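You operate a simulated robot arm through the tools that you are given. There is no shell and no other tool.

You are at the controls of a simulated two-armed robot. One attempt, no reset.

## Task
Switch on mill 2, home it, then run its calibration.
Fine: one press of the start key a cycle; the mill stays on.
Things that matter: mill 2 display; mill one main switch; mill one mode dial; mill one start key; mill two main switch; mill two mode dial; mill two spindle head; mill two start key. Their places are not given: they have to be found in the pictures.

The check looks at the end state, three seconds after you hand in, the way a careful person would. Anything else that was tipped, shoved, dropped, spilled or broken makes it a failure.

## Robot
Two 7-joint arms with fingered hands on one trunk that stands fixed in place. Base frame: the origin is at the foot of the trunk, x ahead of it, y to its left, z up. Units: m, degrees, N and s.
The left shoulder is at [0.06, 0.126, 1.255], the right one opposite. With the tool pointing down near the work surface each hand reaches from about 0.1 to 0.7 m from the base axis, measured 20 degrees to its own side. Payload 2.5 kg a hand.
The tool frame of a hand sits at the grasp point between the pads (the TCP): z along the fingers, y along the line on which they close. The tips reach 0.03 m beyond it. The gripper opens to 0.104 m; its body begins 0.035 m behind the TCP. The gripper is a hand of 5 fingers: y runs from the thumb to the fingers, the wrist lies at [-0.015, -0.104, -0.178] in the tool frame, and closing takes about 1.5 s.
Orientation is that of the tool frame in the base frame, as a unit quaternion [x, y, z, w]. With the fingers straight down and the wrist toward the robot, the tool's x, y and z point along [0, 1, 0], [1, 0, 0] and [0, 0, -1] of the base frame.

## Interface
- The arms move only by the tool servo_tool. It takes "left_steps", "right_steps" or both (then of equal length, played together; a hand with none holds still); each is a list of rows, each a list of 7 numbers: the shift along the tool's x, y, z in units of 20 mm (1.0 is 20 mm), then the turn, a rotation vector about the tool's x, y, z in units of 8 degrees (1.0 is 8 degrees), then the gripper command, from -1 (shut) to 1 (fully open), values between in proportion. In form: [[tx, ty, tz, rx, ry, rz, hand], ...]. A call has 1 to 20 rows; each row shifts and turns the commanded pose from where the row before left it, along the tool's axes as they then stand. A call with a number of a shift or a turn outside -1 to 1 is refused whole. Each row takes 0.2 s and may step no farther than 0.05 m and 8.6 degrees from the row before; otherwise, or with a gripper value out of range, the whole call is refused. Where a pose cannot be reached the arm comes as near as it can. A force on the tool above 40 N (or 10 N above the force at the start of the call, whichever is more), or a blocked arm, ends the call early, and 0.2 s more pass. Each finger travels about 0.153 m/s and halts on what it meets, pressing with about 28 N; the grip force reading is that of the motor and also rises with nothing between the fingers. The clock runs only during rows and for 0.2 s after the last one: add rows that do not move to give the fingers time. It gives the time, the measured TCP pose, the force on the tool (base axes), the opening and the grip force at its end, in the units of the frame above (readings bear some noise), with the torque about the TCP (base axes, N m) and any sound that the robot's microphone picked up, and new pictures: "pictures" is both (left out), scene, wrist or none (wrist: the cameras of the hands that moved).
- Cameras (640 x 400 px; columns grow to the right, rows downward): "scene" is now at [0.129, 0.0073, 1.4645]; the picture's right is [0.09, -1.00, 0.00], its down [-0.56, -0.05, -0.83] and it looks along [0.82, 0.08, -0.56] (base axes); focal length 298 px, centre (320, 200). "left" rides on the left gripper at [-0.08, -0.078, -0.141] in its tool frame; the picture's right is [-0.78, -0.30, 0.56], its down [0.53, -0.78, 0.33] and it looks along [0.33, 0.56, 0.76] (tool axes); focal length 247 px, centre (320, 200). "right" rides on the right gripper at [0.08, -0.078, -0.141] in its tool frame; the picture's right is [-0.78, 0.30, -0.56], its down [-0.54, -0.78, 0.33] and it looks along [-0.33, 0.56, 0.76] (tool axes); focal length 247 px, centre (320, 200).
- raise_lower(by): slides the trunk up (or, below 0, down) by that many m; the arms and the scene camera ride with it, the base frame stays. It gives what a move gives, with no picture.
- grasp_type(shape, hand): the hand has 5 fingers and takes this shape, open, in about a second: jaw (thumb against the fingers, like two jaws); tri (thumb and two fingers); tip (a fingertip pinch); poke (one finger out to press); point (the index stretched); flat (the hand flat); cup (the hand cupped); fist (a fist). The gripper value then closes the fingers along that shape, each until it touches; the sizes above hold for jaw. It gives what a move gives, with no picture.
- aim_head(pan, tilt): turns the head with the scene camera to pan (to the left, within 86 degrees either way) and tilt (down, from -29 to 69), counted from straight ahead of the robot. It gives what a move gives, and a new picture of the scene camera.
- pixel_to_xyz(camera, pixels): for up to 12 pixels [column, row] of the newest picture of that camera ("zoom" is the newest enlarged one), the place [x, y, z] in the base frame of the surface seen there, good to about 0.002 m. The clock stands still meanwhile.
- inspect(camera, box): a new picture of the part [left, top, right, bottom] of that camera's present view, enlarged. The clock stands still meanwhile.
- hand_in(): hands the job in; it is judged then, once.

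Leave the grippers open and the arms clear of the work at the hand-in unless told otherwise.

The tools are called after "Request:" as name(argument=value, ...) on one line, values as JSON. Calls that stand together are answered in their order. servo_tool: Moves the arms, as the interface text tells. Its arguments: {"type":"object","properties":{"left_steps":{"type":"array","items":{"type":"array","items":{"type":"number"}}},"right_steps":{"type":"array","items":{"type":"array","items":{"type":"number"}}},"pictures":{"type":"string","enum":["both","scene","wrist","none"]}},"required":[]} The other tools are called the same way: raise_lower (by) moves the trunk up or down; grasp_type (shape, hand) gives the hand a shape; aim_head (pan, tilt) turns the head that bears the scene camera; pixel_to_xyz (camera, pixels) gives the place of the surface under pixels of a picture; inspect (camera, box) takes an enlarged picture of a part of a camera's view; hand_in () hands the job in.

At the start:

```text
clock: 0.0
left_eef_pos: [0.4971, 0.1883, 1.2684]
left_ee_rot: [0.707, 0.707, 0.001, -0.001]
left_wrist_force: [0.3, -0.1, -0.1]
left_wrist_torque: [0.0, -0.01, -0.01]
left_opening: 0.1037
left_gripper_force: 0.1
left_shape: jaw
right_eef_pos: [0.5069, -0.2086, 1.3056]
right_ee_rot: [0.707, 0.707, 0.0, 0.0]
right_wrist_force: [0.5, 0.1, -0.1]
right_wrist_torque: [-0.05, 0.02, 0.02]
right_opening: 0.1035
right_gripper_force: 0.1
right_shape: jaw
trunk travel left (down, up): [-0.65, 0.29]
head pan, tilt (commanded): [5.4, 34.2]
```

scene: 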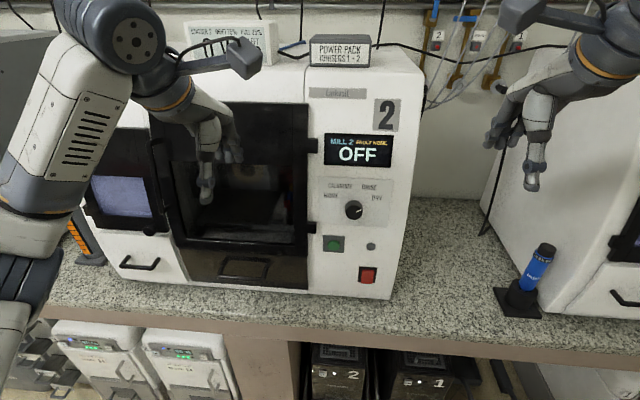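
right: 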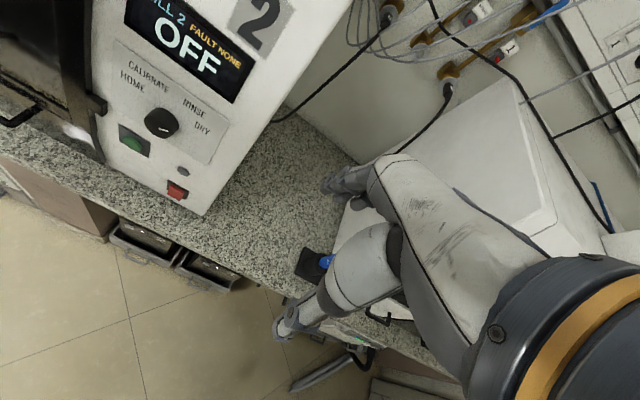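
left: 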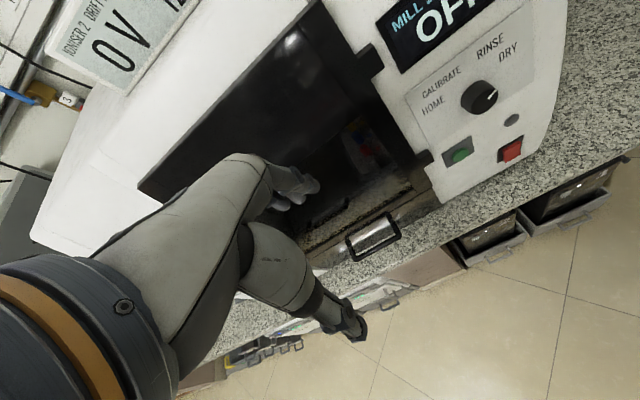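

I see mill 2 ahead: its display shows OFF at about (358,152), the dial is at (353,210), a green key at (333,243), and a red switch at (367,275). First I'll enlarge the panel and look at the other parts of the scene.

Request:
inspect(camera="scene", box=[300, 80, 420, 300])

Request:
inspect(camera="scene", box=[160, 0, 540, 120])

Request:
inspect(camera="left", box=[340, 0, 580, 200])

Request:
inspect(camera="scene", box=[80, 80, 320, 300])

```text
1.82 times, centred on (360, 190) of scene
```

zoom: 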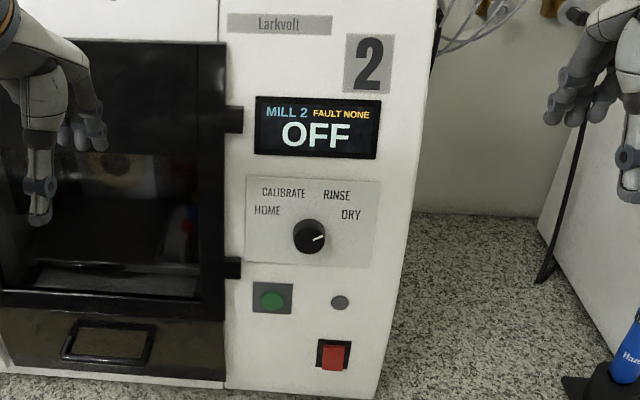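

```text
1.68 times, centred on (350, 60) of scene
```

zoom: 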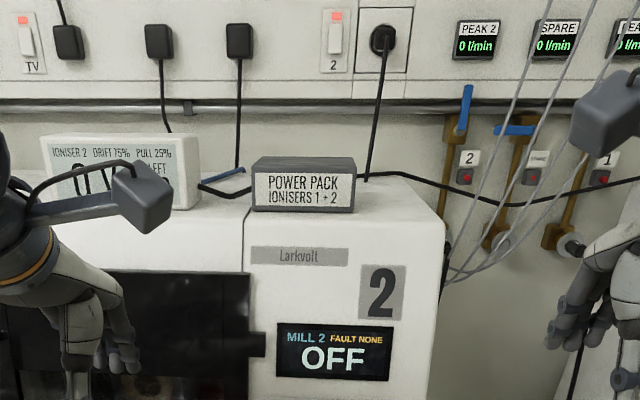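

```text
2.00 times, centred on (460, 100) of left
```

zoom: 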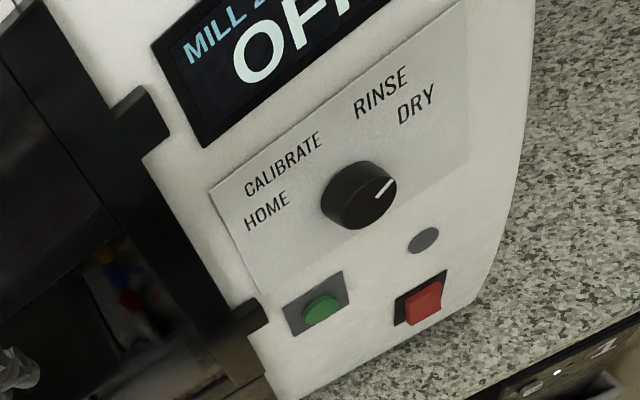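

```text
1.82 times, centred on (200, 190) of scene
```

zoom: 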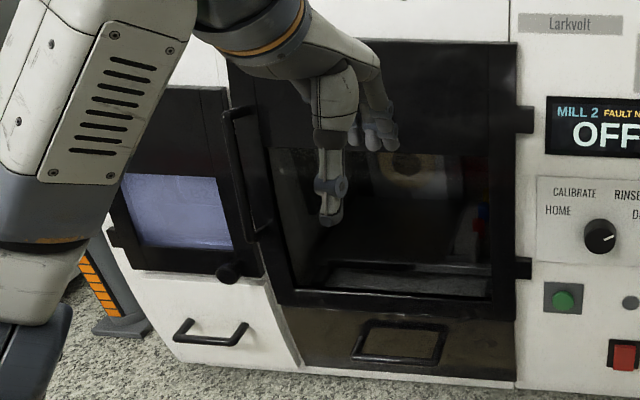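

The dial pointer sits toward DRY and the display says OFF with no fault. Now I'll read the 3D places of the panel parts in the scene picture.

Request:
pixel_to_xyz(camera="scene", pixels=[[353, 210], [334, 243], [371, 246], [369, 276], [366, 271], [335, 190], [385, 190], [385, 222], [330, 222], [345, 290], [318, 200], [318, 275]])

Request:
inspect(camera="scene", box=[310, 170, 410, 300])

```text
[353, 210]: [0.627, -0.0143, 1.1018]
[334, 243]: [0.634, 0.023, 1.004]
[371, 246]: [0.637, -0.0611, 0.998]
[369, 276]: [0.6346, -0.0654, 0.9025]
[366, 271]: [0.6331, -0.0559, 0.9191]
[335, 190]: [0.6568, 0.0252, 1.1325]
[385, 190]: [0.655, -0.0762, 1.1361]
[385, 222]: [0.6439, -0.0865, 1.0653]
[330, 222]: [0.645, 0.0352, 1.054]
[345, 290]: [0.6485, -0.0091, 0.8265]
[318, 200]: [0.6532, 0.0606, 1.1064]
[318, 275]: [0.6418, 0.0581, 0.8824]
```

```text
3.08 times, centred on (360, 235) of scene
```

zoom: 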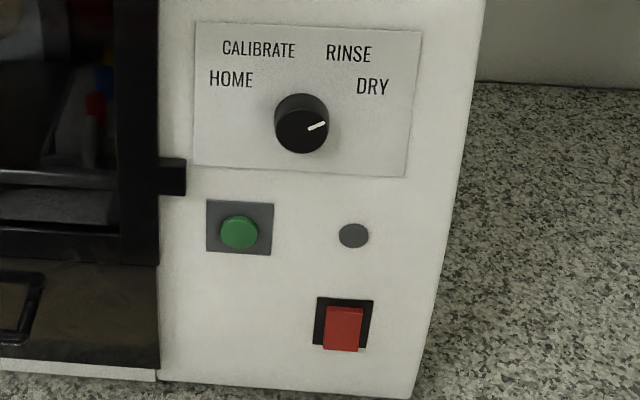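

Panel face is at about x≈0.645–0.655. I want the counter height, door geometry, and the surroundings before moving, so I'll query more points.

Request:
pixel_to_xyz(camera="scene", pixels=[[440, 300], [440, 335], [300, 320], [358, 152], [405, 270], [390, 295], [165, 190], [180, 240], [300, 240], [230, 235], [250, 175], [310, 140]])

Request:
aim_head(pan=0, tilt=40)

```text
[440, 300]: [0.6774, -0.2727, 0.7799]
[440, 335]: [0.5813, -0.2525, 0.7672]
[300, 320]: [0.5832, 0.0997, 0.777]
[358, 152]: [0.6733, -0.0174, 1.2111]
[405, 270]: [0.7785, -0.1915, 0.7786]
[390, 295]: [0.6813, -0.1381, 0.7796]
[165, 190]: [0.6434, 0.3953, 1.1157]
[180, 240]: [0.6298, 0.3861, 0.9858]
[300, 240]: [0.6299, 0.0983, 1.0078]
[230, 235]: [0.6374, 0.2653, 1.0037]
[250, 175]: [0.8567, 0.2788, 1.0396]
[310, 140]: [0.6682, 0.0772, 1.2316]
```

```text
clock: 0.7
left_eef_pos: [0.4972, 0.1876, 1.2685]
left_ee_rot: [0.707, 0.707, 0.0, 0.0]
left_wrist_force: [0.9, 0.4, -0.4]
left_wrist_torque: [0.01, 0.0, 0.03]
left_opening: 0.1034
left_gripper_force: 0.0
left_shape: jaw
right_eef_pos: [0.5057, -0.2083, 1.3061]
right_ee_rot: [0.707, 0.707, 0.0, 0.0]
right_wrist_force: [-0.1, -0.5, 0.5]
right_wrist_torque: [0.0, -0.01, 0.01]
right_opening: 0.1036
right_gripper_force: 0.0
right_shape: jaw
trunk travel left (down, up): [-0.65, 0.29]
head pan, tilt (commanded): [0.0, 40.0]
```

scene: 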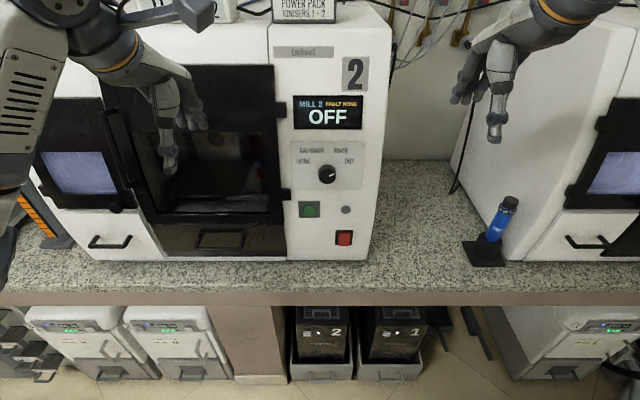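

The counter top is at z≈0.78 and its edge at x≈0.57; the front face leans back slightly. The door is flush. I'll shape the right hand to poke, and see where the finger is.

Request:
grasp_type(shape="poke", hand="right")

Request:
servo_tool(right_steps=[[0, 0, 0, 0, 0, 0, 1], [0, 0, 0, 0, 0, 0, 1]], pictures="both")

```text
clock: 1.6
left_eef_pos: [0.4963, 0.1878, 1.2688]
left_ee_rot: [0.707, 0.707, 0.0, 0.001]
left_wrist_force: [-0.7, 0.7, -0.5]
left_wrist_torque: [-0.02, 0.03, -0.03]
left_opening: 0.1038
left_gripper_force: 0.0
left_shape: jaw
right_eef_pos: [0.5062, -0.2076, 1.305]
right_ee_rot: [0.707, 0.707, 0.0, 0.0]
right_wrist_force: [-0.2, 0.2, -0.2]
right_wrist_torque: [-0.04, -0.02, -0.02]
right_opening: 0.0
right_gripper_force: 0.1
right_shape: poke
trunk travel left (down, up): [-0.65, 0.29]
head pan, tilt (commanded): [0.0, 40.0]
```

```text
clock: 2.2
left_eef_pos: [0.4964, 0.1882, 1.2688]
left_ee_rot: [0.707, 0.707, 0.0, 0.0]
left_wrist_force: [-0.5, 0.6, -0.1]
left_wrist_torque: [0.0, 0.02, 0.02]
left_opening: 0.1037
left_gripper_force: 0.0
left_shape: jaw
right_eef_pos: [0.5068, -0.2078, 1.3049]
right_ee_rot: [0.707, 0.707, 0.0, -0.001]
right_wrist_force: [0.2, 0.5, 0.1]
right_wrist_torque: [0.01, 0.0, 0.06]
right_opening: 0.0
right_gripper_force: 0.1
right_shape: poke
trunk travel left (down, up): [-0.65, 0.29]
head pan, tilt (commanded): [0.0, 40.0]
```

scene: 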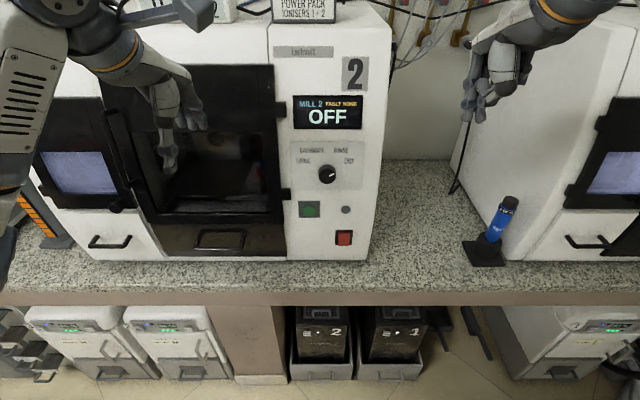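
right: 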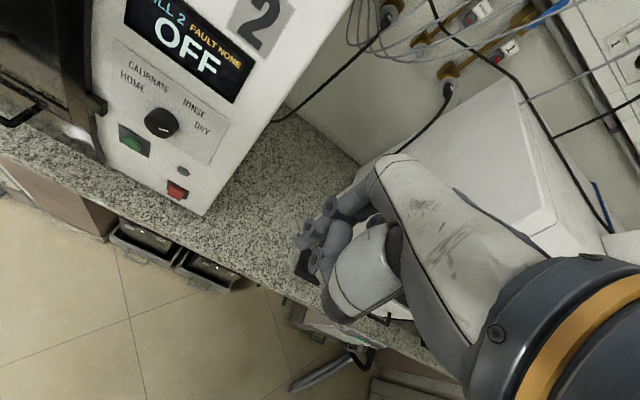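

The hand has curled; I'll enlarge the wrist view around (340,240) to see which finger sticks out.

Request:
inspect(camera="right", box=[250, 130, 450, 340])

Request:
inspect(camera="scene", box=[420, 0, 600, 150])

```text
1.90 times, centred on (350, 235) of right
```

zoom: 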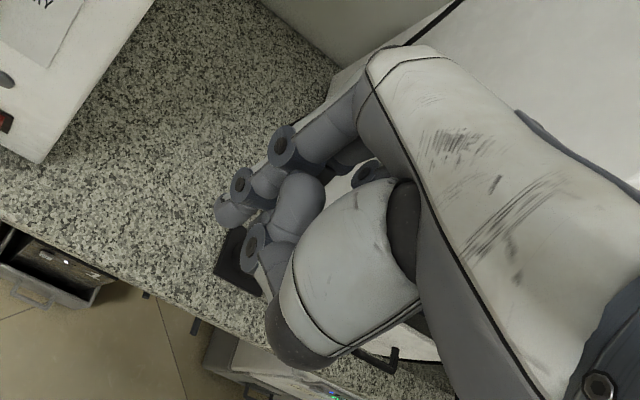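

```text
2.67 times, centred on (510, 75) of scene
```

zoom: 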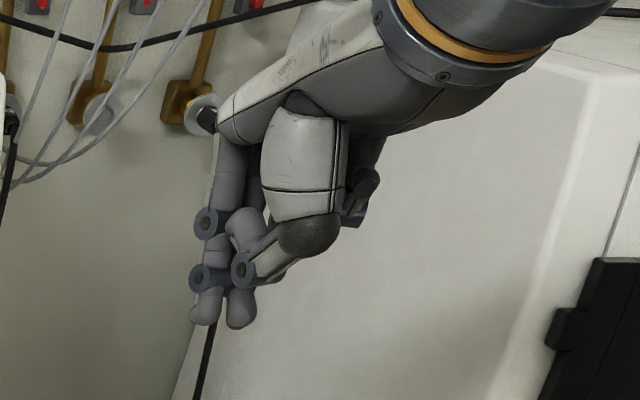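

Two fingertips are visible at scene pixels about (468,119) and (480,119). I'll get their positions.

Request:
pixel_to_xyz(camera="zoom", pixels=[[205, 315], [240, 318], [205, 275], [205, 222], [243, 270], [360, 185], [225, 170], [310, 230]])

Request:
pixel_to_xyz(camera="right", pixels=[[297, 242], [303, 242], [312, 233], [328, 205], [314, 262], [350, 185], [340, 300]])

```text
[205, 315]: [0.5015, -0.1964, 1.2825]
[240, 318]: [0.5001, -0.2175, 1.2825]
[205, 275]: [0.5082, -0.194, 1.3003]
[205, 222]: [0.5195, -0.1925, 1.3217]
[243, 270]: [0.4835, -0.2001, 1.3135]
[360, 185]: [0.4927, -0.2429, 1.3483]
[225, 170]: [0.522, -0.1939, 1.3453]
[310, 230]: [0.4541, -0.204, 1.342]
```

```text
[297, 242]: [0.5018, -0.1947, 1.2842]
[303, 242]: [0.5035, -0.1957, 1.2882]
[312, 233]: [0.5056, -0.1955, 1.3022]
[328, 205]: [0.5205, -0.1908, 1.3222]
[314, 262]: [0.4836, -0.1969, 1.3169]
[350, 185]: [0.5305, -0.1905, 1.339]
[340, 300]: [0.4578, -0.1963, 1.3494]
```

Poke leaves two fingertips side by side at about 25 mm beyond the TCP. I'll compare with the "point" shape.

Request:
grasp_type(shape="point", hand="right")

Request:
inspect(camera="scene", box=[420, 0, 600, 150])

Request:
inspect(camera="right", box=[200, 130, 450, 370])

```text
clock: 3.1
left_eef_pos: [0.497, 0.1869, 1.2679]
left_ee_rot: [0.707, 0.707, 0.0, 0.0]
left_wrist_force: [0.1, 0.6, 0.8]
left_wrist_torque: [0.04, -0.04, 0.0]
left_opening: 0.1036
left_gripper_force: 0.0
left_shape: jaw
right_eef_pos: [0.5053, -0.2084, 1.3056]
right_ee_rot: [0.706, 0.708, 0.0, -0.001]
right_wrist_force: [-0.5, -0.3, -0.2]
right_wrist_torque: [0.0, 0.02, 0.02]
right_opening: 0.0
right_gripper_force: 0.2
right_shape: point
trunk travel left (down, up): [-0.65, 0.29]
head pan, tilt (commanded): [0.0, 40.0]
```

```text
2.67 times, centred on (510, 75) of scene
```

zoom: 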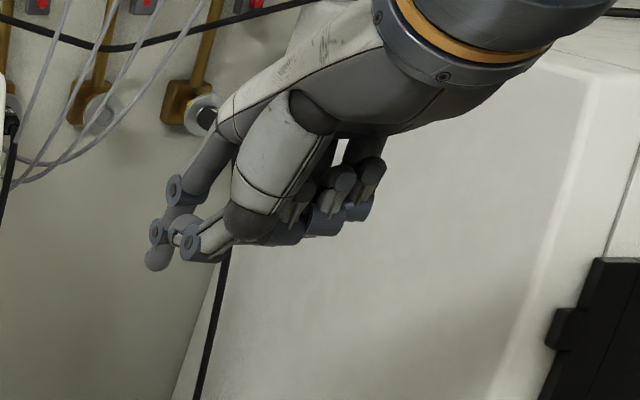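

```text
1.67 times, centred on (325, 250) of right
```

zoom: 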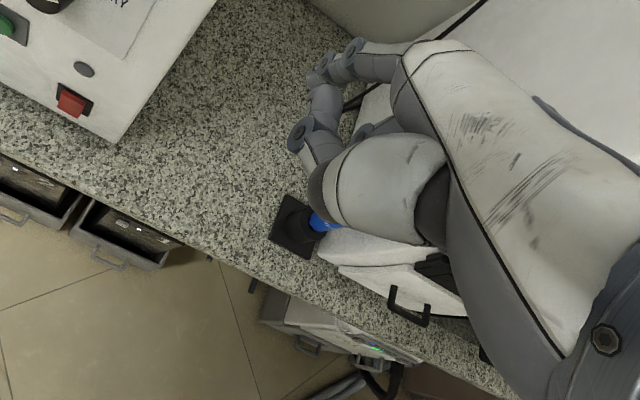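

The point shape may still be settling. I'll wait a moment with idle rows and then look again.

Request:
servo_tool(right_steps=[[0, 0, 0, 0, 0, 0, 1], [0, 0, 0, 0, 0, 0, 1], [0, 0, 0, 0, 0, 0, 1]], pictures="both")

Request:
inspect(camera="scene", box=[420, 0, 600, 150])

Request:
pixel_to_xyz(camera="zoom", pixels=[[158, 262], [156, 233], [174, 187], [190, 240], [225, 130], [245, 215], [300, 240], [350, 210]])

```text
clock: 3.9
left_eef_pos: [0.4966, 0.1885, 1.2677]
left_ee_rot: [0.707, 0.707, 0.0, 0.0]
left_wrist_force: [1.8, -0.1, 0.5]
left_wrist_torque: [0.0, 0.03, 0.0]
left_opening: 0.1034
left_gripper_force: 0.1
left_shape: jaw
right_eef_pos: [0.506, -0.2085, 1.3056]
right_ee_rot: [0.707, 0.708, 0.0, 0.0]
right_wrist_force: [-0.9, 0.1, 0.1]
right_wrist_torque: [0.02, 0.03, 0.01]
right_opening: 0.0
right_gripper_force: 0.1
right_shape: point
trunk travel left (down, up): [-0.65, 0.29]
head pan, tilt (commanded): [0.0, 40.0]
```

scene: 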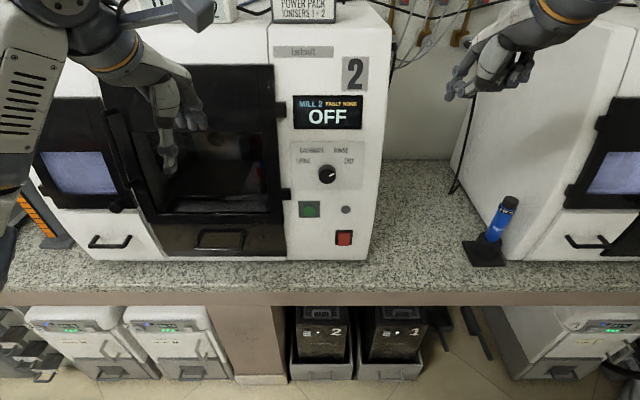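
right: 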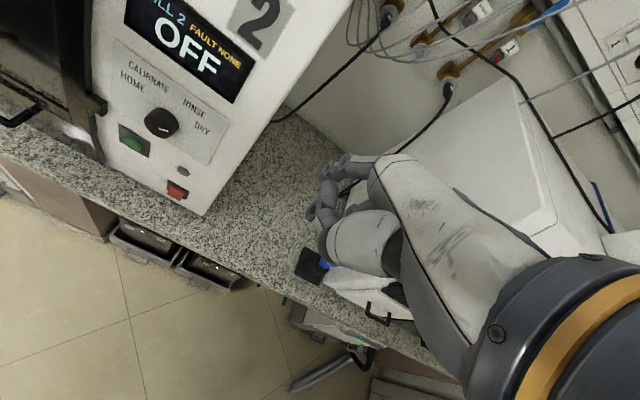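

```text
2.67 times, centred on (510, 75) of scene
```

zoom: 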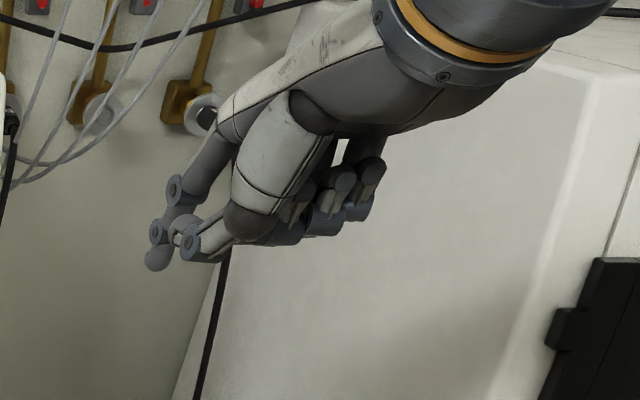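

```text
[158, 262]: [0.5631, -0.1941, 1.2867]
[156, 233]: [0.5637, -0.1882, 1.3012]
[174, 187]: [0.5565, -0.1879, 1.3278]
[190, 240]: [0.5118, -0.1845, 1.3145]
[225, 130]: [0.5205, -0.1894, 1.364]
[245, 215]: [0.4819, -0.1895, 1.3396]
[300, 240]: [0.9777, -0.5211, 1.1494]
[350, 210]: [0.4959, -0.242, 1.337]
```

In point shape the index tip sits about 57 mm along tool y and 20 mm along z from the TCP, clear of the other fingers — good for pressing. Next I examine the rocker switch at scene pixel (344,238) closely.

Request:
inspect(camera="scene", box=[324, 218, 364, 254])

Request:
pixel_to_xyz(camera="zoom", pixels=[[320, 140], [320, 160], [320, 180], [320, 200], [320, 220], [320, 240], [320, 260], [320, 280], [320, 300], [200, 200], [450, 200], [320, 340]])

Request:
inspect(camera="right", box=[150, 160, 210, 210])

Request:
inspect(camera="left", box=[470, 120, 550, 180])

```text
11.11 times, centred on (344, 236) of scene
```

zoom: 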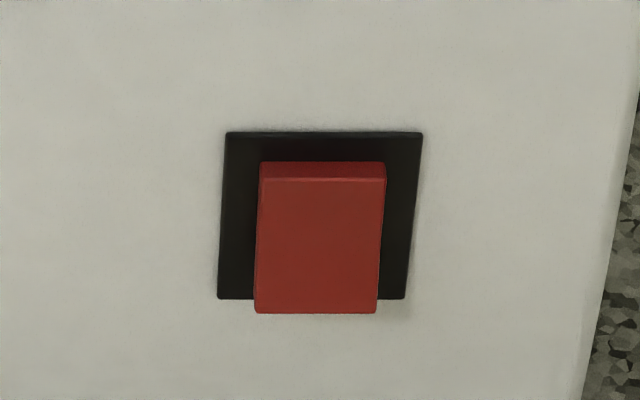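

```text
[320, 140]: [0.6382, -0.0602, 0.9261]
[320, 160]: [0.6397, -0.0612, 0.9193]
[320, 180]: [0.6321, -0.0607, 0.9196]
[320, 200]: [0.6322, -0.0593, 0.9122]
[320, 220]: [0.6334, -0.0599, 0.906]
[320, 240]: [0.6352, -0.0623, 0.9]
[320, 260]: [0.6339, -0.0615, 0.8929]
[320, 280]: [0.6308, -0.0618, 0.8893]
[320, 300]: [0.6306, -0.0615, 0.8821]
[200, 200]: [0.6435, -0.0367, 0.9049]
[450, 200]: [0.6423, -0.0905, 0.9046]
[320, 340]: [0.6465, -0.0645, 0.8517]
```

```text
8.00 times, centred on (180, 185) of right
```

zoom: 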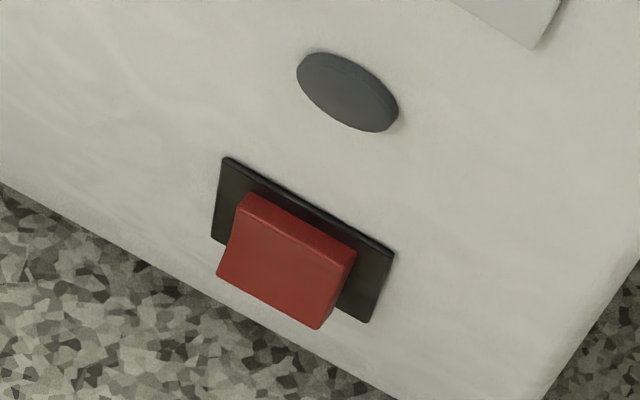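

```text
6.67 times, centred on (510, 150) of left
```

zoom: 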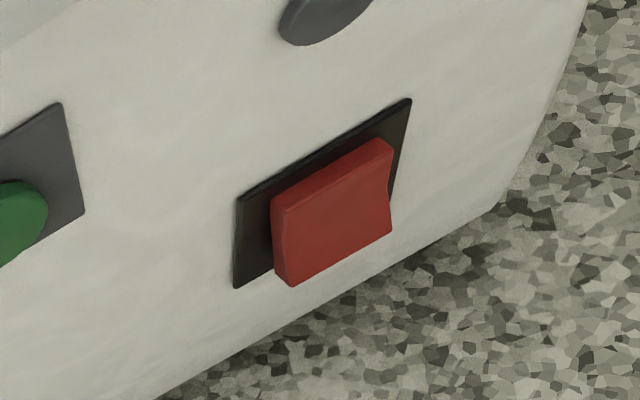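

The red key's tilt is not obvious. I'll turn the head right to compare with mill one's switch and see its display.

Request:
aim_head(pan=-45, tilt=32)

```text
clock: 5.0
left_eef_pos: [0.4977, 0.1874, 1.2686]
left_ee_rot: [0.707, 0.707, -0.001, 0.0]
left_wrist_force: [-0.8, -0.5, 0.7]
left_wrist_torque: [0.0, 0.01, 0.0]
left_opening: 0.1037
left_gripper_force: 0.0
left_shape: jaw
right_eef_pos: [0.5059, -0.2079, 1.3043]
right_ee_rot: [0.707, 0.707, 0.0, 0.0]
right_wrist_force: [-0.3, -0.1, -1.0]
right_wrist_torque: [-0.01, -0.01, 0.02]
right_opening: 0.0002
right_gripper_force: 0.1
right_shape: point
trunk travel left (down, up): [-0.65, 0.29]
head pan, tilt (commanded): [-45.0, 32.0]
```

scene: 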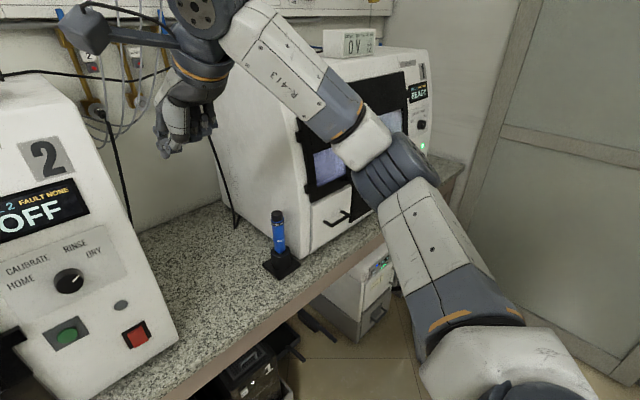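

Request:
inspect(camera="scene", box=[360, 50, 480, 200])

Request:
inspect(camera="scene", box=[90, 290, 180, 370])

```text
2.67 times, centred on (420, 125) of scene
```

zoom: 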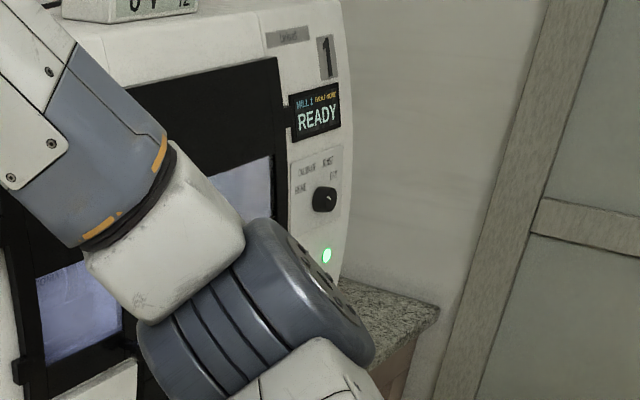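

```text
5.00 times, centred on (135, 330) of scene
```

zoom: 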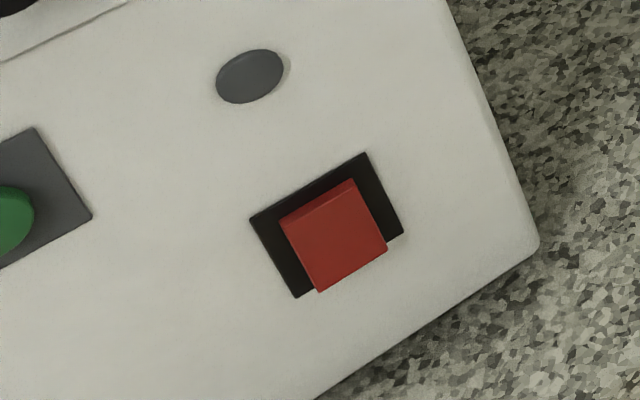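

Mill one reads READY with a green lamp. Mill one is not to be touched. Now I rotate the right hand (point shape) by -60° about tool x so the fingers point ahead and down, moving toward y≈-0.07 at the same time.

Request:
servo_tool(right_steps=[[0, 0, 0, -1, 0, 0, 1], [0, 0, 0, -1, 0, 0, 1], [0, 0, 0, -1, 0, 0, 1], [0, 0, 0, -1, 0, 0, 1], [0, 0, 0, -1, 0, 0, 1], [0, 0, 0, -1, 0, 0, 1], [0, 0, 0, -1, 0, 0, 1], [0, 0, 0, -0.5, 0, 0, 1], [0, 0, 0, 0, 0, 0, 1]], pictures="both")

Request:
aim_head(pan=-20, tilt=32)

```text
clock: 7.0
left_eef_pos: [0.497, 0.1877, 1.2676]
left_ee_rot: [0.707, 0.707, 0.0, -0.001]
left_wrist_force: [-0.1, -0.4, 0.7]
left_wrist_torque: [0.03, -0.01, -0.05]
left_opening: 0.1038
left_gripper_force: 0.1
left_shape: jaw
right_eef_pos: [0.506, -0.2075, 1.3069]
right_ee_rot: [0.623, 0.625, 0.333, 0.332]
right_wrist_force: [-0.2, -0.3, -0.2]
right_wrist_torque: [0.02, 0.0, -0.01]
right_opening: 0.0
right_gripper_force: 0.0
right_shape: point
right hand out of reach, approached as far as the arm can: row 8
trunk travel left (down, up): [-0.65, 0.29]
head pan, tilt (commanded): [-45.0, 32.0]
```

scene: 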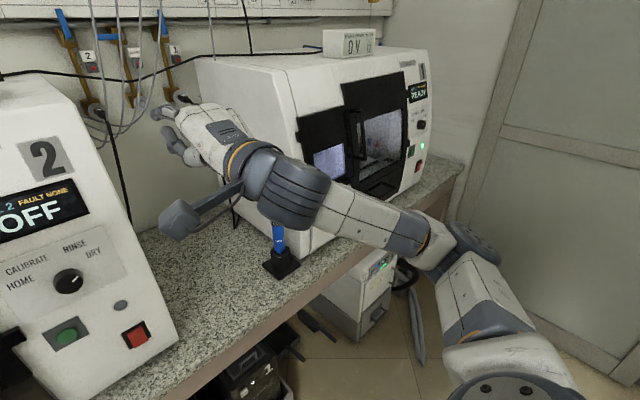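
right: 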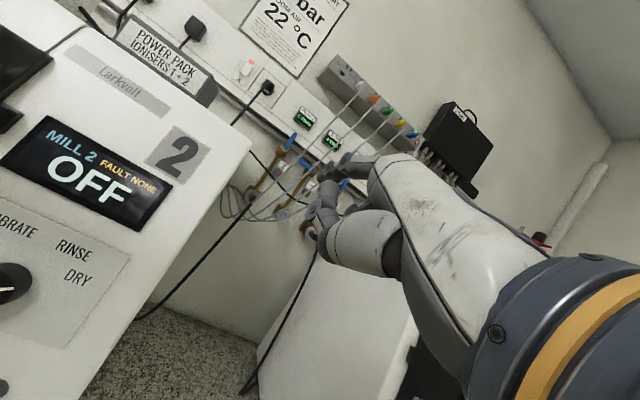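

```text
clock: 7.9
left_eef_pos: [0.4961, 0.1874, 1.2684]
left_ee_rot: [0.707, 0.707, 0.0, 0.0]
left_wrist_force: [-0.2, -0.3, 0.7]
left_wrist_torque: [-0.03, 0.0, 0.0]
left_opening: 0.1039
left_gripper_force: 0.0
left_shape: jaw
right_eef_pos: [0.5047, -0.2076, 1.3066]
right_ee_rot: [0.625, 0.625, 0.331, 0.332]
right_wrist_force: [-0.9, 0.1, 0.3]
right_wrist_torque: [0.01, 0.01, 0.0]
right_opening: 0.0
right_gripper_force: 0.1
right_shape: point
trunk travel left (down, up): [-0.65, 0.29]
head pan, tilt (commanded): [-20.0, 32.0]
```

scene: 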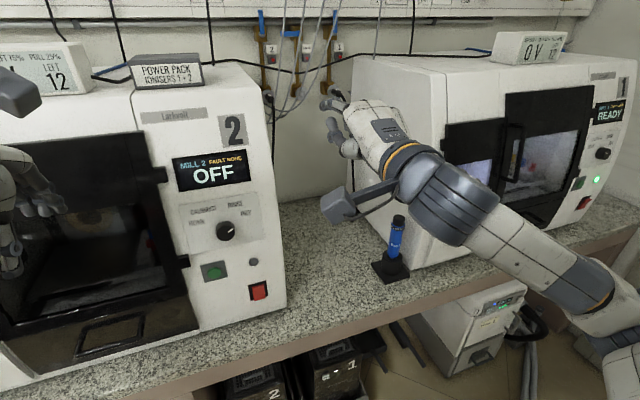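

Mill one's panel is now visible at right. I'll zoom on its switch at (585,200) and mill 2's at (258,291) for comparison, and check the blue canister's place so I keep clear of it.

Request:
inspect(camera="scene", box=[560, 80, 640, 220])

Request:
inspect(camera="scene", box=[570, 185, 602, 215])

Request:
inspect(camera="scene", box=[240, 275, 276, 307])

Request:
pixel_to_xyz(camera="scene", pixels=[[397, 222], [390, 262], [395, 245], [345, 205], [440, 195], [400, 160], [590, 280], [610, 310], [335, 100], [350, 150]])

```text
2.86 times, centred on (600, 150) of scene
```

zoom: 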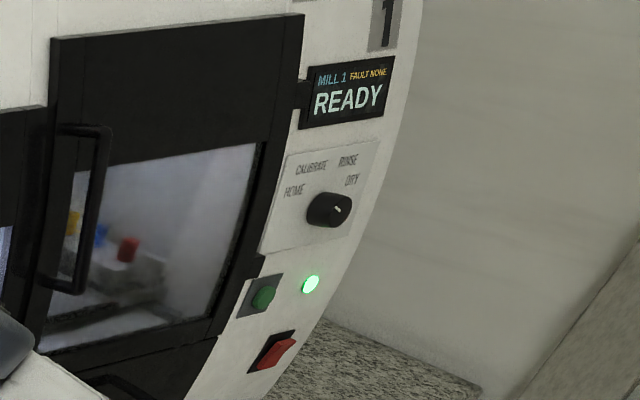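

```text
13.33 times, centred on (586, 200) of scene
```

zoom: 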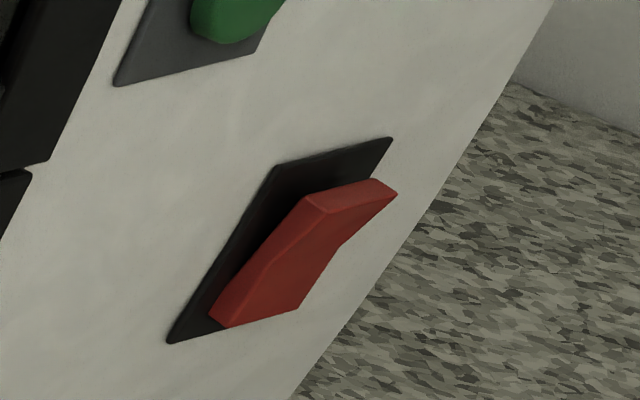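

```text
12.50 times, centred on (258, 291) of scene
```

zoom: 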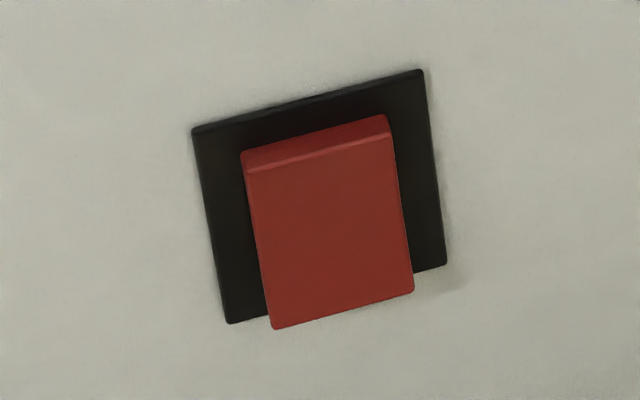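

```text
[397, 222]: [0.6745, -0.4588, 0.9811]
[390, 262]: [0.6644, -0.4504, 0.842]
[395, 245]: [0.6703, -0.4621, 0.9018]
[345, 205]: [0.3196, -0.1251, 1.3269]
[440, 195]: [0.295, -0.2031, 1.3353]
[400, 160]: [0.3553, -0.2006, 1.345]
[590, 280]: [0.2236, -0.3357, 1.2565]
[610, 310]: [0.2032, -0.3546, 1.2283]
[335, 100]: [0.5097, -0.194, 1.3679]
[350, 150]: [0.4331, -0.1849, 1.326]
```

Mill one (on) has its rocker's top half standing out and bottom half pressed in; mill 2 (off) has the bottom half standing out. So pressing the lower half of mill 2's rocker (z≈0.887, y≈-0.061) should switch it on. I move the right hand down and over toward it, half way first.

Request:
servo_tool(right_steps=[[0.35, -0.94, 0.71, 0, 0, 0, 1], [0.35, -0.94, 0.71, 0, 0, 0, 1], [0.35, -0.94, 0.71, 0, 0, 0, 1], [0.35, -0.94, 0.71, 0, 0, 0, 1], [0.35, -0.94, 0.71, 0, 0, 0, 1], [0.35, -0.94, 0.71, 0, 0, 0, 1], [0.35, -0.94, 0.71, 0, 0, 0, 1], [0.35, -0.94, 0.71, 0, 0, 0, 1], [0.35, -0.94, 0.71, 0, 0, 0, 1], [0.35, -0.94, 0.71, 0, 0, 0, 1]], pictures="both")

```text
clock: 10.1
left_eef_pos: [0.4969, 0.1877, 1.2675]
left_ee_rot: [0.707, 0.707, 0.0, 0.001]
left_wrist_force: [-0.2, 0.3, 0.3]
left_wrist_torque: [0.0, -0.02, 0.03]
left_opening: 0.1038
left_gripper_force: 0.0
left_shape: jaw
right_eef_pos: [0.5059, -0.2089, 1.307]
right_ee_rot: [0.624, 0.625, 0.332, 0.331]
right_wrist_force: [0.0, 0.2, -0.1]
right_wrist_torque: [-0.01, -0.04, 0.02]
right_opening: 0.0
right_gripper_force: 0.0
right_shape: point
right hand out of reach, approached as far as the arm can: row 1, 2, 3, 4, 5, 6, 7, 8, 9, 10
trunk travel left (down, up): [-0.65, 0.29]
head pan, tilt (commanded): [-20.0, 32.0]
```

scene: 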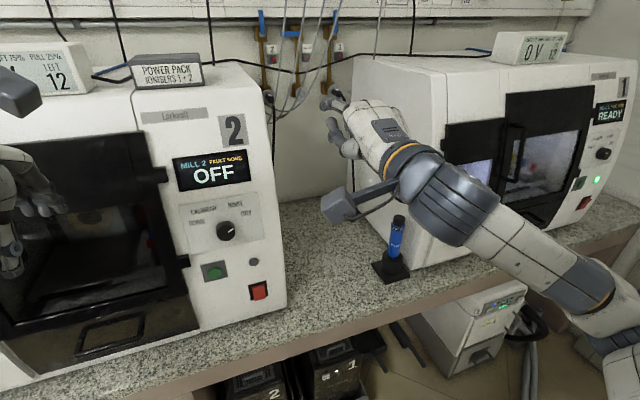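
right: 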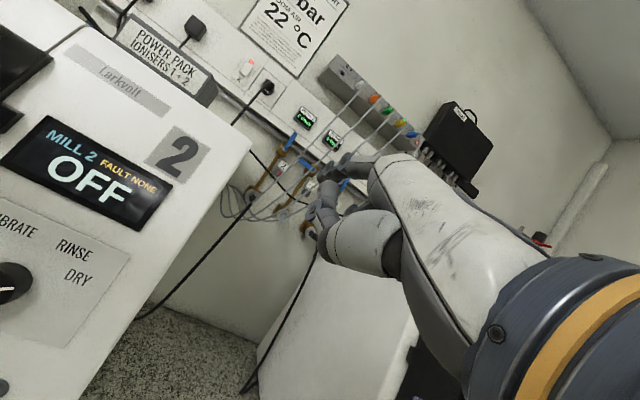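

The arm did not move: the wrist is at a limit in that orientation at this height. I'll turn back a little (+16° about tool x) and see where the pose goes.

Request:
servo_tool(right_steps=[[0, 0, 0, 1, 0, 0, 1], [0, 0, 0, 1, 0, 0, 1], [0, 0, 0, 0, 0, 0, 1]], pictures="none")

```text
clock: 10.9
left_eef_pos: [0.4973, 0.1882, 1.2669]
left_ee_rot: [0.707, 0.707, -0.001, 0.0]
left_wrist_force: [0.2, 0.1, -0.5]
left_wrist_torque: [0.02, 0.0, -0.01]
left_opening: 0.1037
left_gripper_force: 0.0
left_shape: jaw
right_eef_pos: [0.5064, -0.2082, 1.3052]
right_ee_rot: [0.664, 0.666, 0.241, 0.24]
right_wrist_force: [-1.0, 0.4, -0.9]
right_wrist_torque: [-0.02, 0.03, 0.0]
right_opening: 0.0003
right_gripper_force: 0.0
right_shape: point
trunk travel left (down, up): [-0.65, 0.29]
head pan, tilt (commanded): [-20.0, 32.0]
```

Calls start from the reached pose (now 40° turned). I'll lower the hand in this orientation toward (0.50, -0.08, 0.95), then try turning further down there.

Request:
servo_tool(right_steps=[[0.46, -0.83, 0.96, 0, 0, 0, 1], [0.46, -0.83, 0.96, 0, 0, 0, 1], [0.46, -0.83, 0.96, 0, 0, 0, 1], [0.46, -0.83, 0.96, 0, 0, 0, 1], [0.46, -0.83, 0.96, 0, 0, 0, 1], [0.46, -0.83, 0.96, 0, 0, 0, 1], [0.46, -0.83, 0.96, 0, 0, 0, 1], [0.46, -0.83, 0.96, 0, 0, 0, 1], [0.46, -0.83, 0.96, 0, 0, 0, 1], [0.46, -0.83, 0.96, 0, 0, 0, 1], [0.46, -0.83, 0.96, 0, 0, 0, 1], [0.46, -0.83, 0.96, 0, 0, 0, 1], [0.46, -0.83, 0.96, 0, 0, 0, 1], [0.46, -0.83, 0.96, 0, 0, 0, 1]], pictures="both")

```text
clock: 13.9
left_eef_pos: [0.4976, 0.1877, 1.2677]
left_ee_rot: [0.707, 0.707, 0.0, 0.0]
left_wrist_force: [0.3, 0.2, 0.0]
left_wrist_torque: [-0.03, 0.0, 0.02]
left_opening: 0.1039
left_gripper_force: 0.0
left_shape: jaw
right_eef_pos: [0.5037, -0.1705, 1.2053]
right_ee_rot: [0.664, 0.665, 0.242, 0.241]
right_wrist_force: [-0.3, -0.1, 0.5]
right_wrist_torque: [0.03, -0.01, -0.05]
right_opening: 0.0002
right_gripper_force: 0.0
right_shape: point
right hand out of reach, approached as far as the arm can: row 5, 6, 7, 8, 9, 10, 11, 12, 13, 14
trunk travel left (down, up): [-0.65, 0.29]
head pan, tilt (commanded): [-20.0, 32.0]
```

scene: 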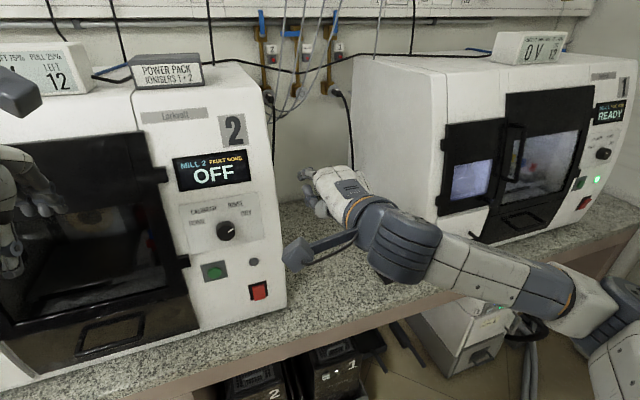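
right: 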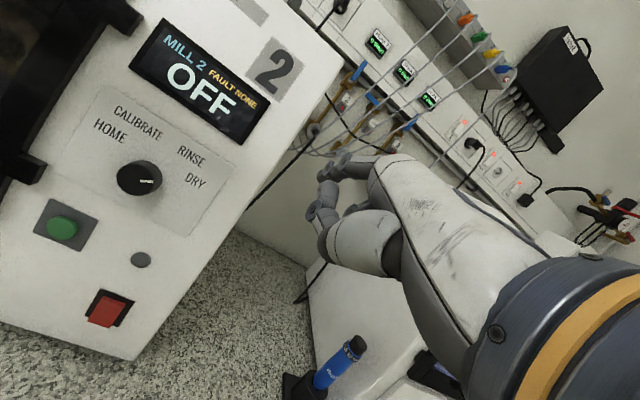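

The wrist limit binds as the hand goes lower relative to the shoulder, so I'll lower the trunk for this work. Before that, I look to the left to check the space around the left arm.

Request:
aim_head(pan=40, tilt=35)

```text
clock: 15.2
left_eef_pos: [0.4968, 0.188, 1.2681]
left_ee_rot: [0.707, 0.707, 0.001, 0.0]
left_wrist_force: [0.0, 0.4, -0.3]
left_wrist_torque: [-0.03, 0.04, 0.02]
left_opening: 0.1036
left_gripper_force: 0.1
left_shape: jaw
right_eef_pos: [0.5048, -0.1702, 1.2041]
right_ee_rot: [0.665, 0.664, 0.241, 0.241]
right_wrist_force: [-0.5, -0.1, 0.3]
right_wrist_torque: [0.0, 0.0, 0.01]
right_opening: 0.0
right_gripper_force: 0.1
right_shape: point
trunk travel left (down, up): [-0.65, 0.29]
head pan, tilt (commanded): [40.0, 35.0]
```

scene: 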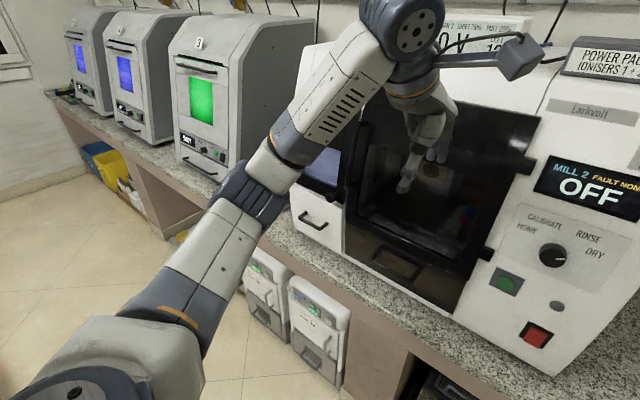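

The left side is clear in front of the counter. I now draw the left hand back and up, and the right hand back along its tool z, before lowering the trunk.

Request:
servo_tool(left_steps=[[0.5, -1, -1, 0, 0, 0, 1], [0.5, -1, -1, 0, 0, 0, 1], [0.5, -1, -1, 0, 0, 0, 1], [0.5, -1, -1, 0, 0, 0, 1], [0.5, -1, -1, 0, 0, 0, 1], [0.5, -1, -1, 0, 0, 0, 1], [0.5, -0.5, -1, 0, 0, 0, 1]], right_steps=[[0, 0, -1, 0, 0, 0, 1], [0, 0, -1, 0, 0, 0, 1], [0, 0, -1, 0, 0, 0, 1], [0, 0, -1, 0, 0, 0, 1], [0, 0, -1, 0, 0, 0, 1], [0, 0, -1, 0, 0, 0, 1], [0, 0, 0, 0, 0, 0, 1]], pictures="none")

Request:
raise_lower(by=-0.2)

Request:
aim_head(pan=-5, tilt=28)

```text
clock: 16.8
left_eef_pos: [0.3666, 0.2578, 1.4076]
left_ee_rot: [0.707, 0.707, 0.0, 0.0]
left_wrist_force: [0.4, 0.2, -0.1]
left_wrist_torque: [0.02, -0.03, 0.0]
left_opening: 0.1037
left_gripper_force: 0.1
left_shape: jaw
right_eef_pos: [0.4245, -0.1729, 1.296]
right_ee_rot: [0.665, 0.665, 0.241, 0.242]
right_wrist_force: [-0.1, 0.2, 0.2]
right_wrist_torque: [-0.03, 0.03, 0.03]
right_opening: 0.0001
right_gripper_force: 0.0
right_shape: point
trunk travel left (down, up): [-0.65, 0.29]
head pan, tilt (commanded): [40.0, 35.0]
```

```text
clock: 18.9
left_eef_pos: [0.3662, 0.2571, 1.2096]
left_ee_rot: [0.708, 0.706, 0.0, 0.001]
left_wrist_force: [0.7, -0.3, -0.1]
left_wrist_torque: [-0.01, -0.01, 0.03]
left_opening: 0.1037
left_gripper_force: 0.1
left_shape: jaw
right_eef_pos: [0.4248, -0.1718, 1.0959]
right_ee_rot: [0.664, 0.665, 0.241, 0.24]
right_wrist_force: [-0.7, 1.1, 0.3]
right_wrist_torque: [-0.01, 0.02, -0.02]
right_opening: 0.0001
right_gripper_force: 0.0
right_shape: point
trunk travel left (down, up): [-0.45, 0.49]
head pan, tilt (commanded): [40.0, 35.0]
```

```text
clock: 20.1
left_eef_pos: [0.3676, 0.2576, 1.2091]
left_ee_rot: [0.707, 0.707, 0.0, -0.001]
left_wrist_force: [0.6, -0.5, -0.5]
left_wrist_torque: [0.01, 0.07, -0.02]
left_opening: 0.1037
left_gripper_force: 0.1
left_shape: jaw
right_eef_pos: [0.425, -0.1716, 1.0955]
right_ee_rot: [0.665, 0.664, 0.24, 0.242]
right_wrist_force: [-0.1, 0.0, -0.4]
right_wrist_torque: [0.0, 0.01, 0.02]
right_opening: 0.0
right_gripper_force: 0.1
right_shape: point
trunk travel left (down, up): [-0.45, 0.49]
head pan, tilt (commanded): [-5.0, 28.0]
```

scene: 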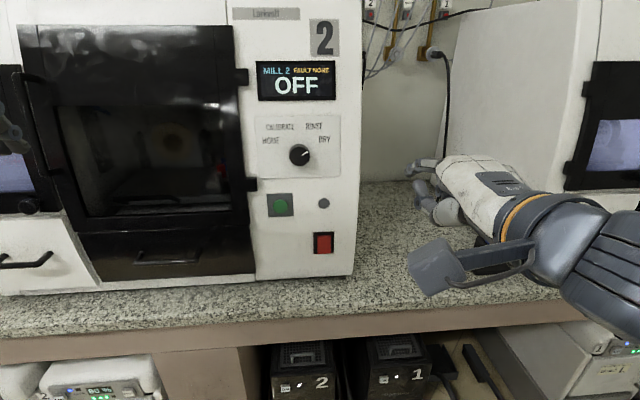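

The view of the panel is good. I lower the trunk another 0.2 m, which puts the right hand near z≈0.9 and still well in front of the counter edge.

Request:
raise_lower(by=-0.2)

Request:
aim_head(pan=-5, tilt=12)

```text
clock: 22.2
left_eef_pos: [0.3686, 0.2579, 1.0086]
left_ee_rot: [0.707, 0.707, 0.0, 0.0]
left_wrist_force: [0.0, 0.2, 0.2]
left_wrist_torque: [0.02, 0.0, -0.04]
left_opening: 0.1036
left_gripper_force: 0.0
left_shape: jaw
right_eef_pos: [0.4242, -0.172, 0.8962]
right_ee_rot: [0.665, 0.664, 0.242, 0.242]
right_wrist_force: [0.7, -0.7, 0.1]
right_wrist_torque: [0.03, -0.01, 0.03]
right_opening: 0.0001
right_gripper_force: 0.1
right_shape: point
trunk travel left (down, up): [-0.25, 0.69]
head pan, tilt (commanded): [-5.0, 28.0]
```

```text
clock: 23.0
left_eef_pos: [0.3679, 0.2576, 1.0084]
left_ee_rot: [0.707, 0.707, 0.0, 0.0]
left_wrist_force: [0.5, -0.4, 0.2]
left_wrist_torque: [0.0, 0.0, 0.02]
left_opening: 0.1038
left_gripper_force: 0.1
left_shape: jaw
right_eef_pos: [0.4245, -0.1725, 0.8958]
right_ee_rot: [0.665, 0.664, 0.242, 0.242]
right_wrist_force: [0.2, -0.9, -0.2]
right_wrist_torque: [0.0, 0.02, -0.04]
right_opening: 0.0
right_gripper_force: 0.0
right_shape: point
trunk travel left (down, up): [-0.25, 0.69]
head pan, tilt (commanded): [-5.0, 12.0]
```

scene: 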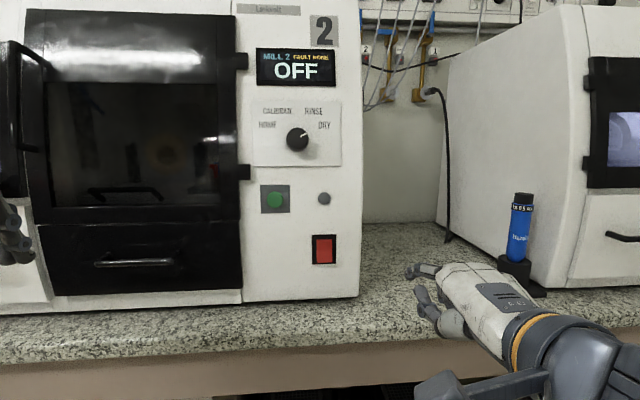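

Now a straight-on view. I'll enlarge the panel [240,20]-[360,300] and re-measure the parts.

Request:
inspect(camera="scene", box=[240, 90, 360, 280])

Request:
pixel_to_xyz(camera="scene", pixels=[[297, 139], [275, 199], [324, 198], [324, 244], [324, 257], [324, 240], [324, 220], [324, 275], [262, 155], [335, 160], [262, 225], [335, 105]])

Request:
inspect(camera="scene", box=[304, 228, 344, 272])

```text
2.11 times, centred on (300, 185) of scene
```

zoom: 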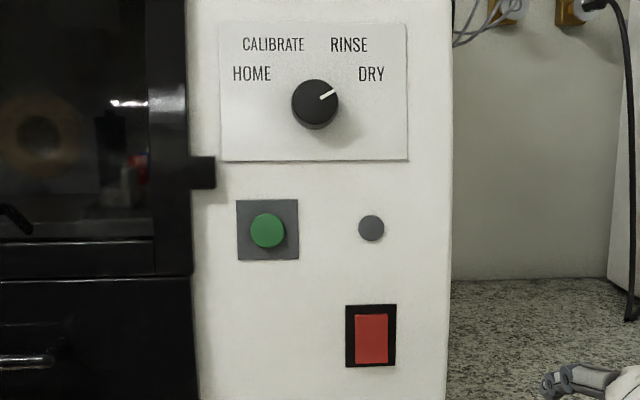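

```text
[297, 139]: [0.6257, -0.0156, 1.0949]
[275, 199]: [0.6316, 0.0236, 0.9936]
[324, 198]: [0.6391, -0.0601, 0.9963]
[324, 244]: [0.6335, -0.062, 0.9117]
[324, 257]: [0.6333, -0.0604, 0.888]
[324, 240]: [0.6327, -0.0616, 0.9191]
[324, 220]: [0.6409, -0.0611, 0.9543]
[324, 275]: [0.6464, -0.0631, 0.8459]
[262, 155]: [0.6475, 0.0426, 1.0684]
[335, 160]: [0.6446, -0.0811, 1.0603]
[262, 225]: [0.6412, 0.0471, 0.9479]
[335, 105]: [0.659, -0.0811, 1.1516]
```

```text
9.09 times, centred on (324, 250) of scene
```

zoom: 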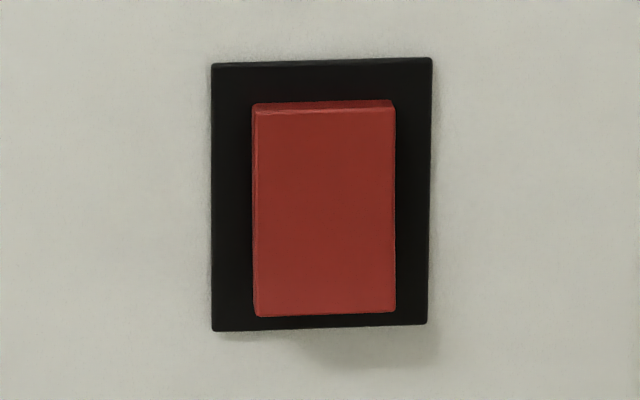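

The rocker's lower half centre is at about (0.632,-0.061,0.888). I move the right index tip to about 6 cm in front of it (TCP to ≈(0.51,-0.074,0.868)) and check visually.

Request:
servo_tool(right_steps=[[0.82, 0.4, 0.64, 0, 0, 0, 1], [0.82, 0.4, 0.64, 0, 0, 0, 1], [0.82, 0.4, 0.64, 0, 0, 0, 1], [0.82, 0.4, 0.64, 0, 0, 0, 1], [0.82, 0.4, 0.64, 0, 0, 0, 1], [0.82, 0.4, 0.64, 0, 0, 0, 1], [0, 0, 0, 0, 0, 0, 1]], pictures="both")

```text
clock: 24.6
left_eef_pos: [0.3676, 0.2573, 1.0089]
left_ee_rot: [0.707, 0.707, 0.0, 0.001]
left_wrist_force: [0.8, -0.1, -0.3]
left_wrist_torque: [-0.05, 0.01, 0.01]
left_opening: 0.1037
left_gripper_force: 0.0
left_shape: jaw
right_eef_pos: [0.5094, -0.073, 0.8678]
right_ee_rot: [0.665, 0.664, 0.242, 0.242]
right_wrist_force: [-0.3, 0.7, -1.3]
right_wrist_torque: [0.03, 0.01, -0.06]
right_opening: 0.0
right_gripper_force: 0.0
right_shape: point
trunk travel left (down, up): [-0.25, 0.69]
head pan, tilt (commanded): [-5.0, 12.0]
```

scene: 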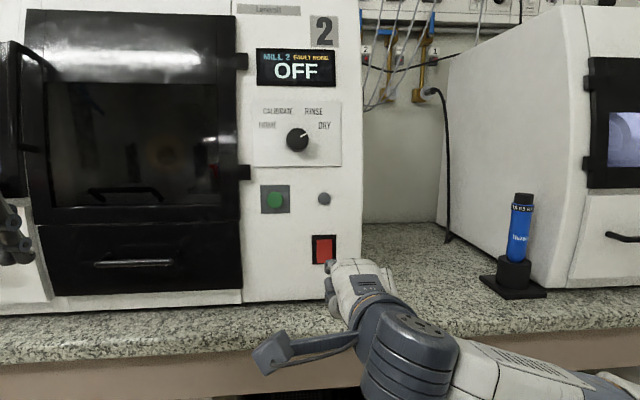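
right: 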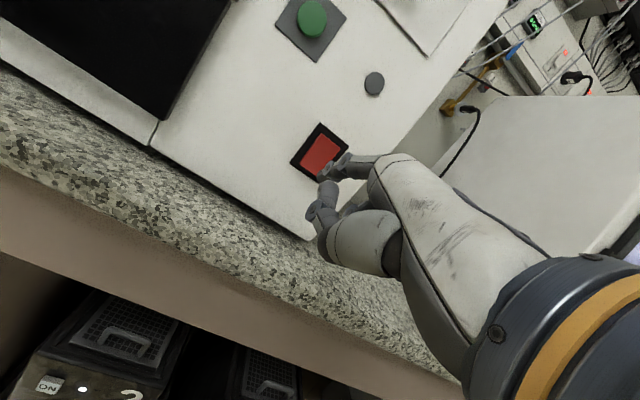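

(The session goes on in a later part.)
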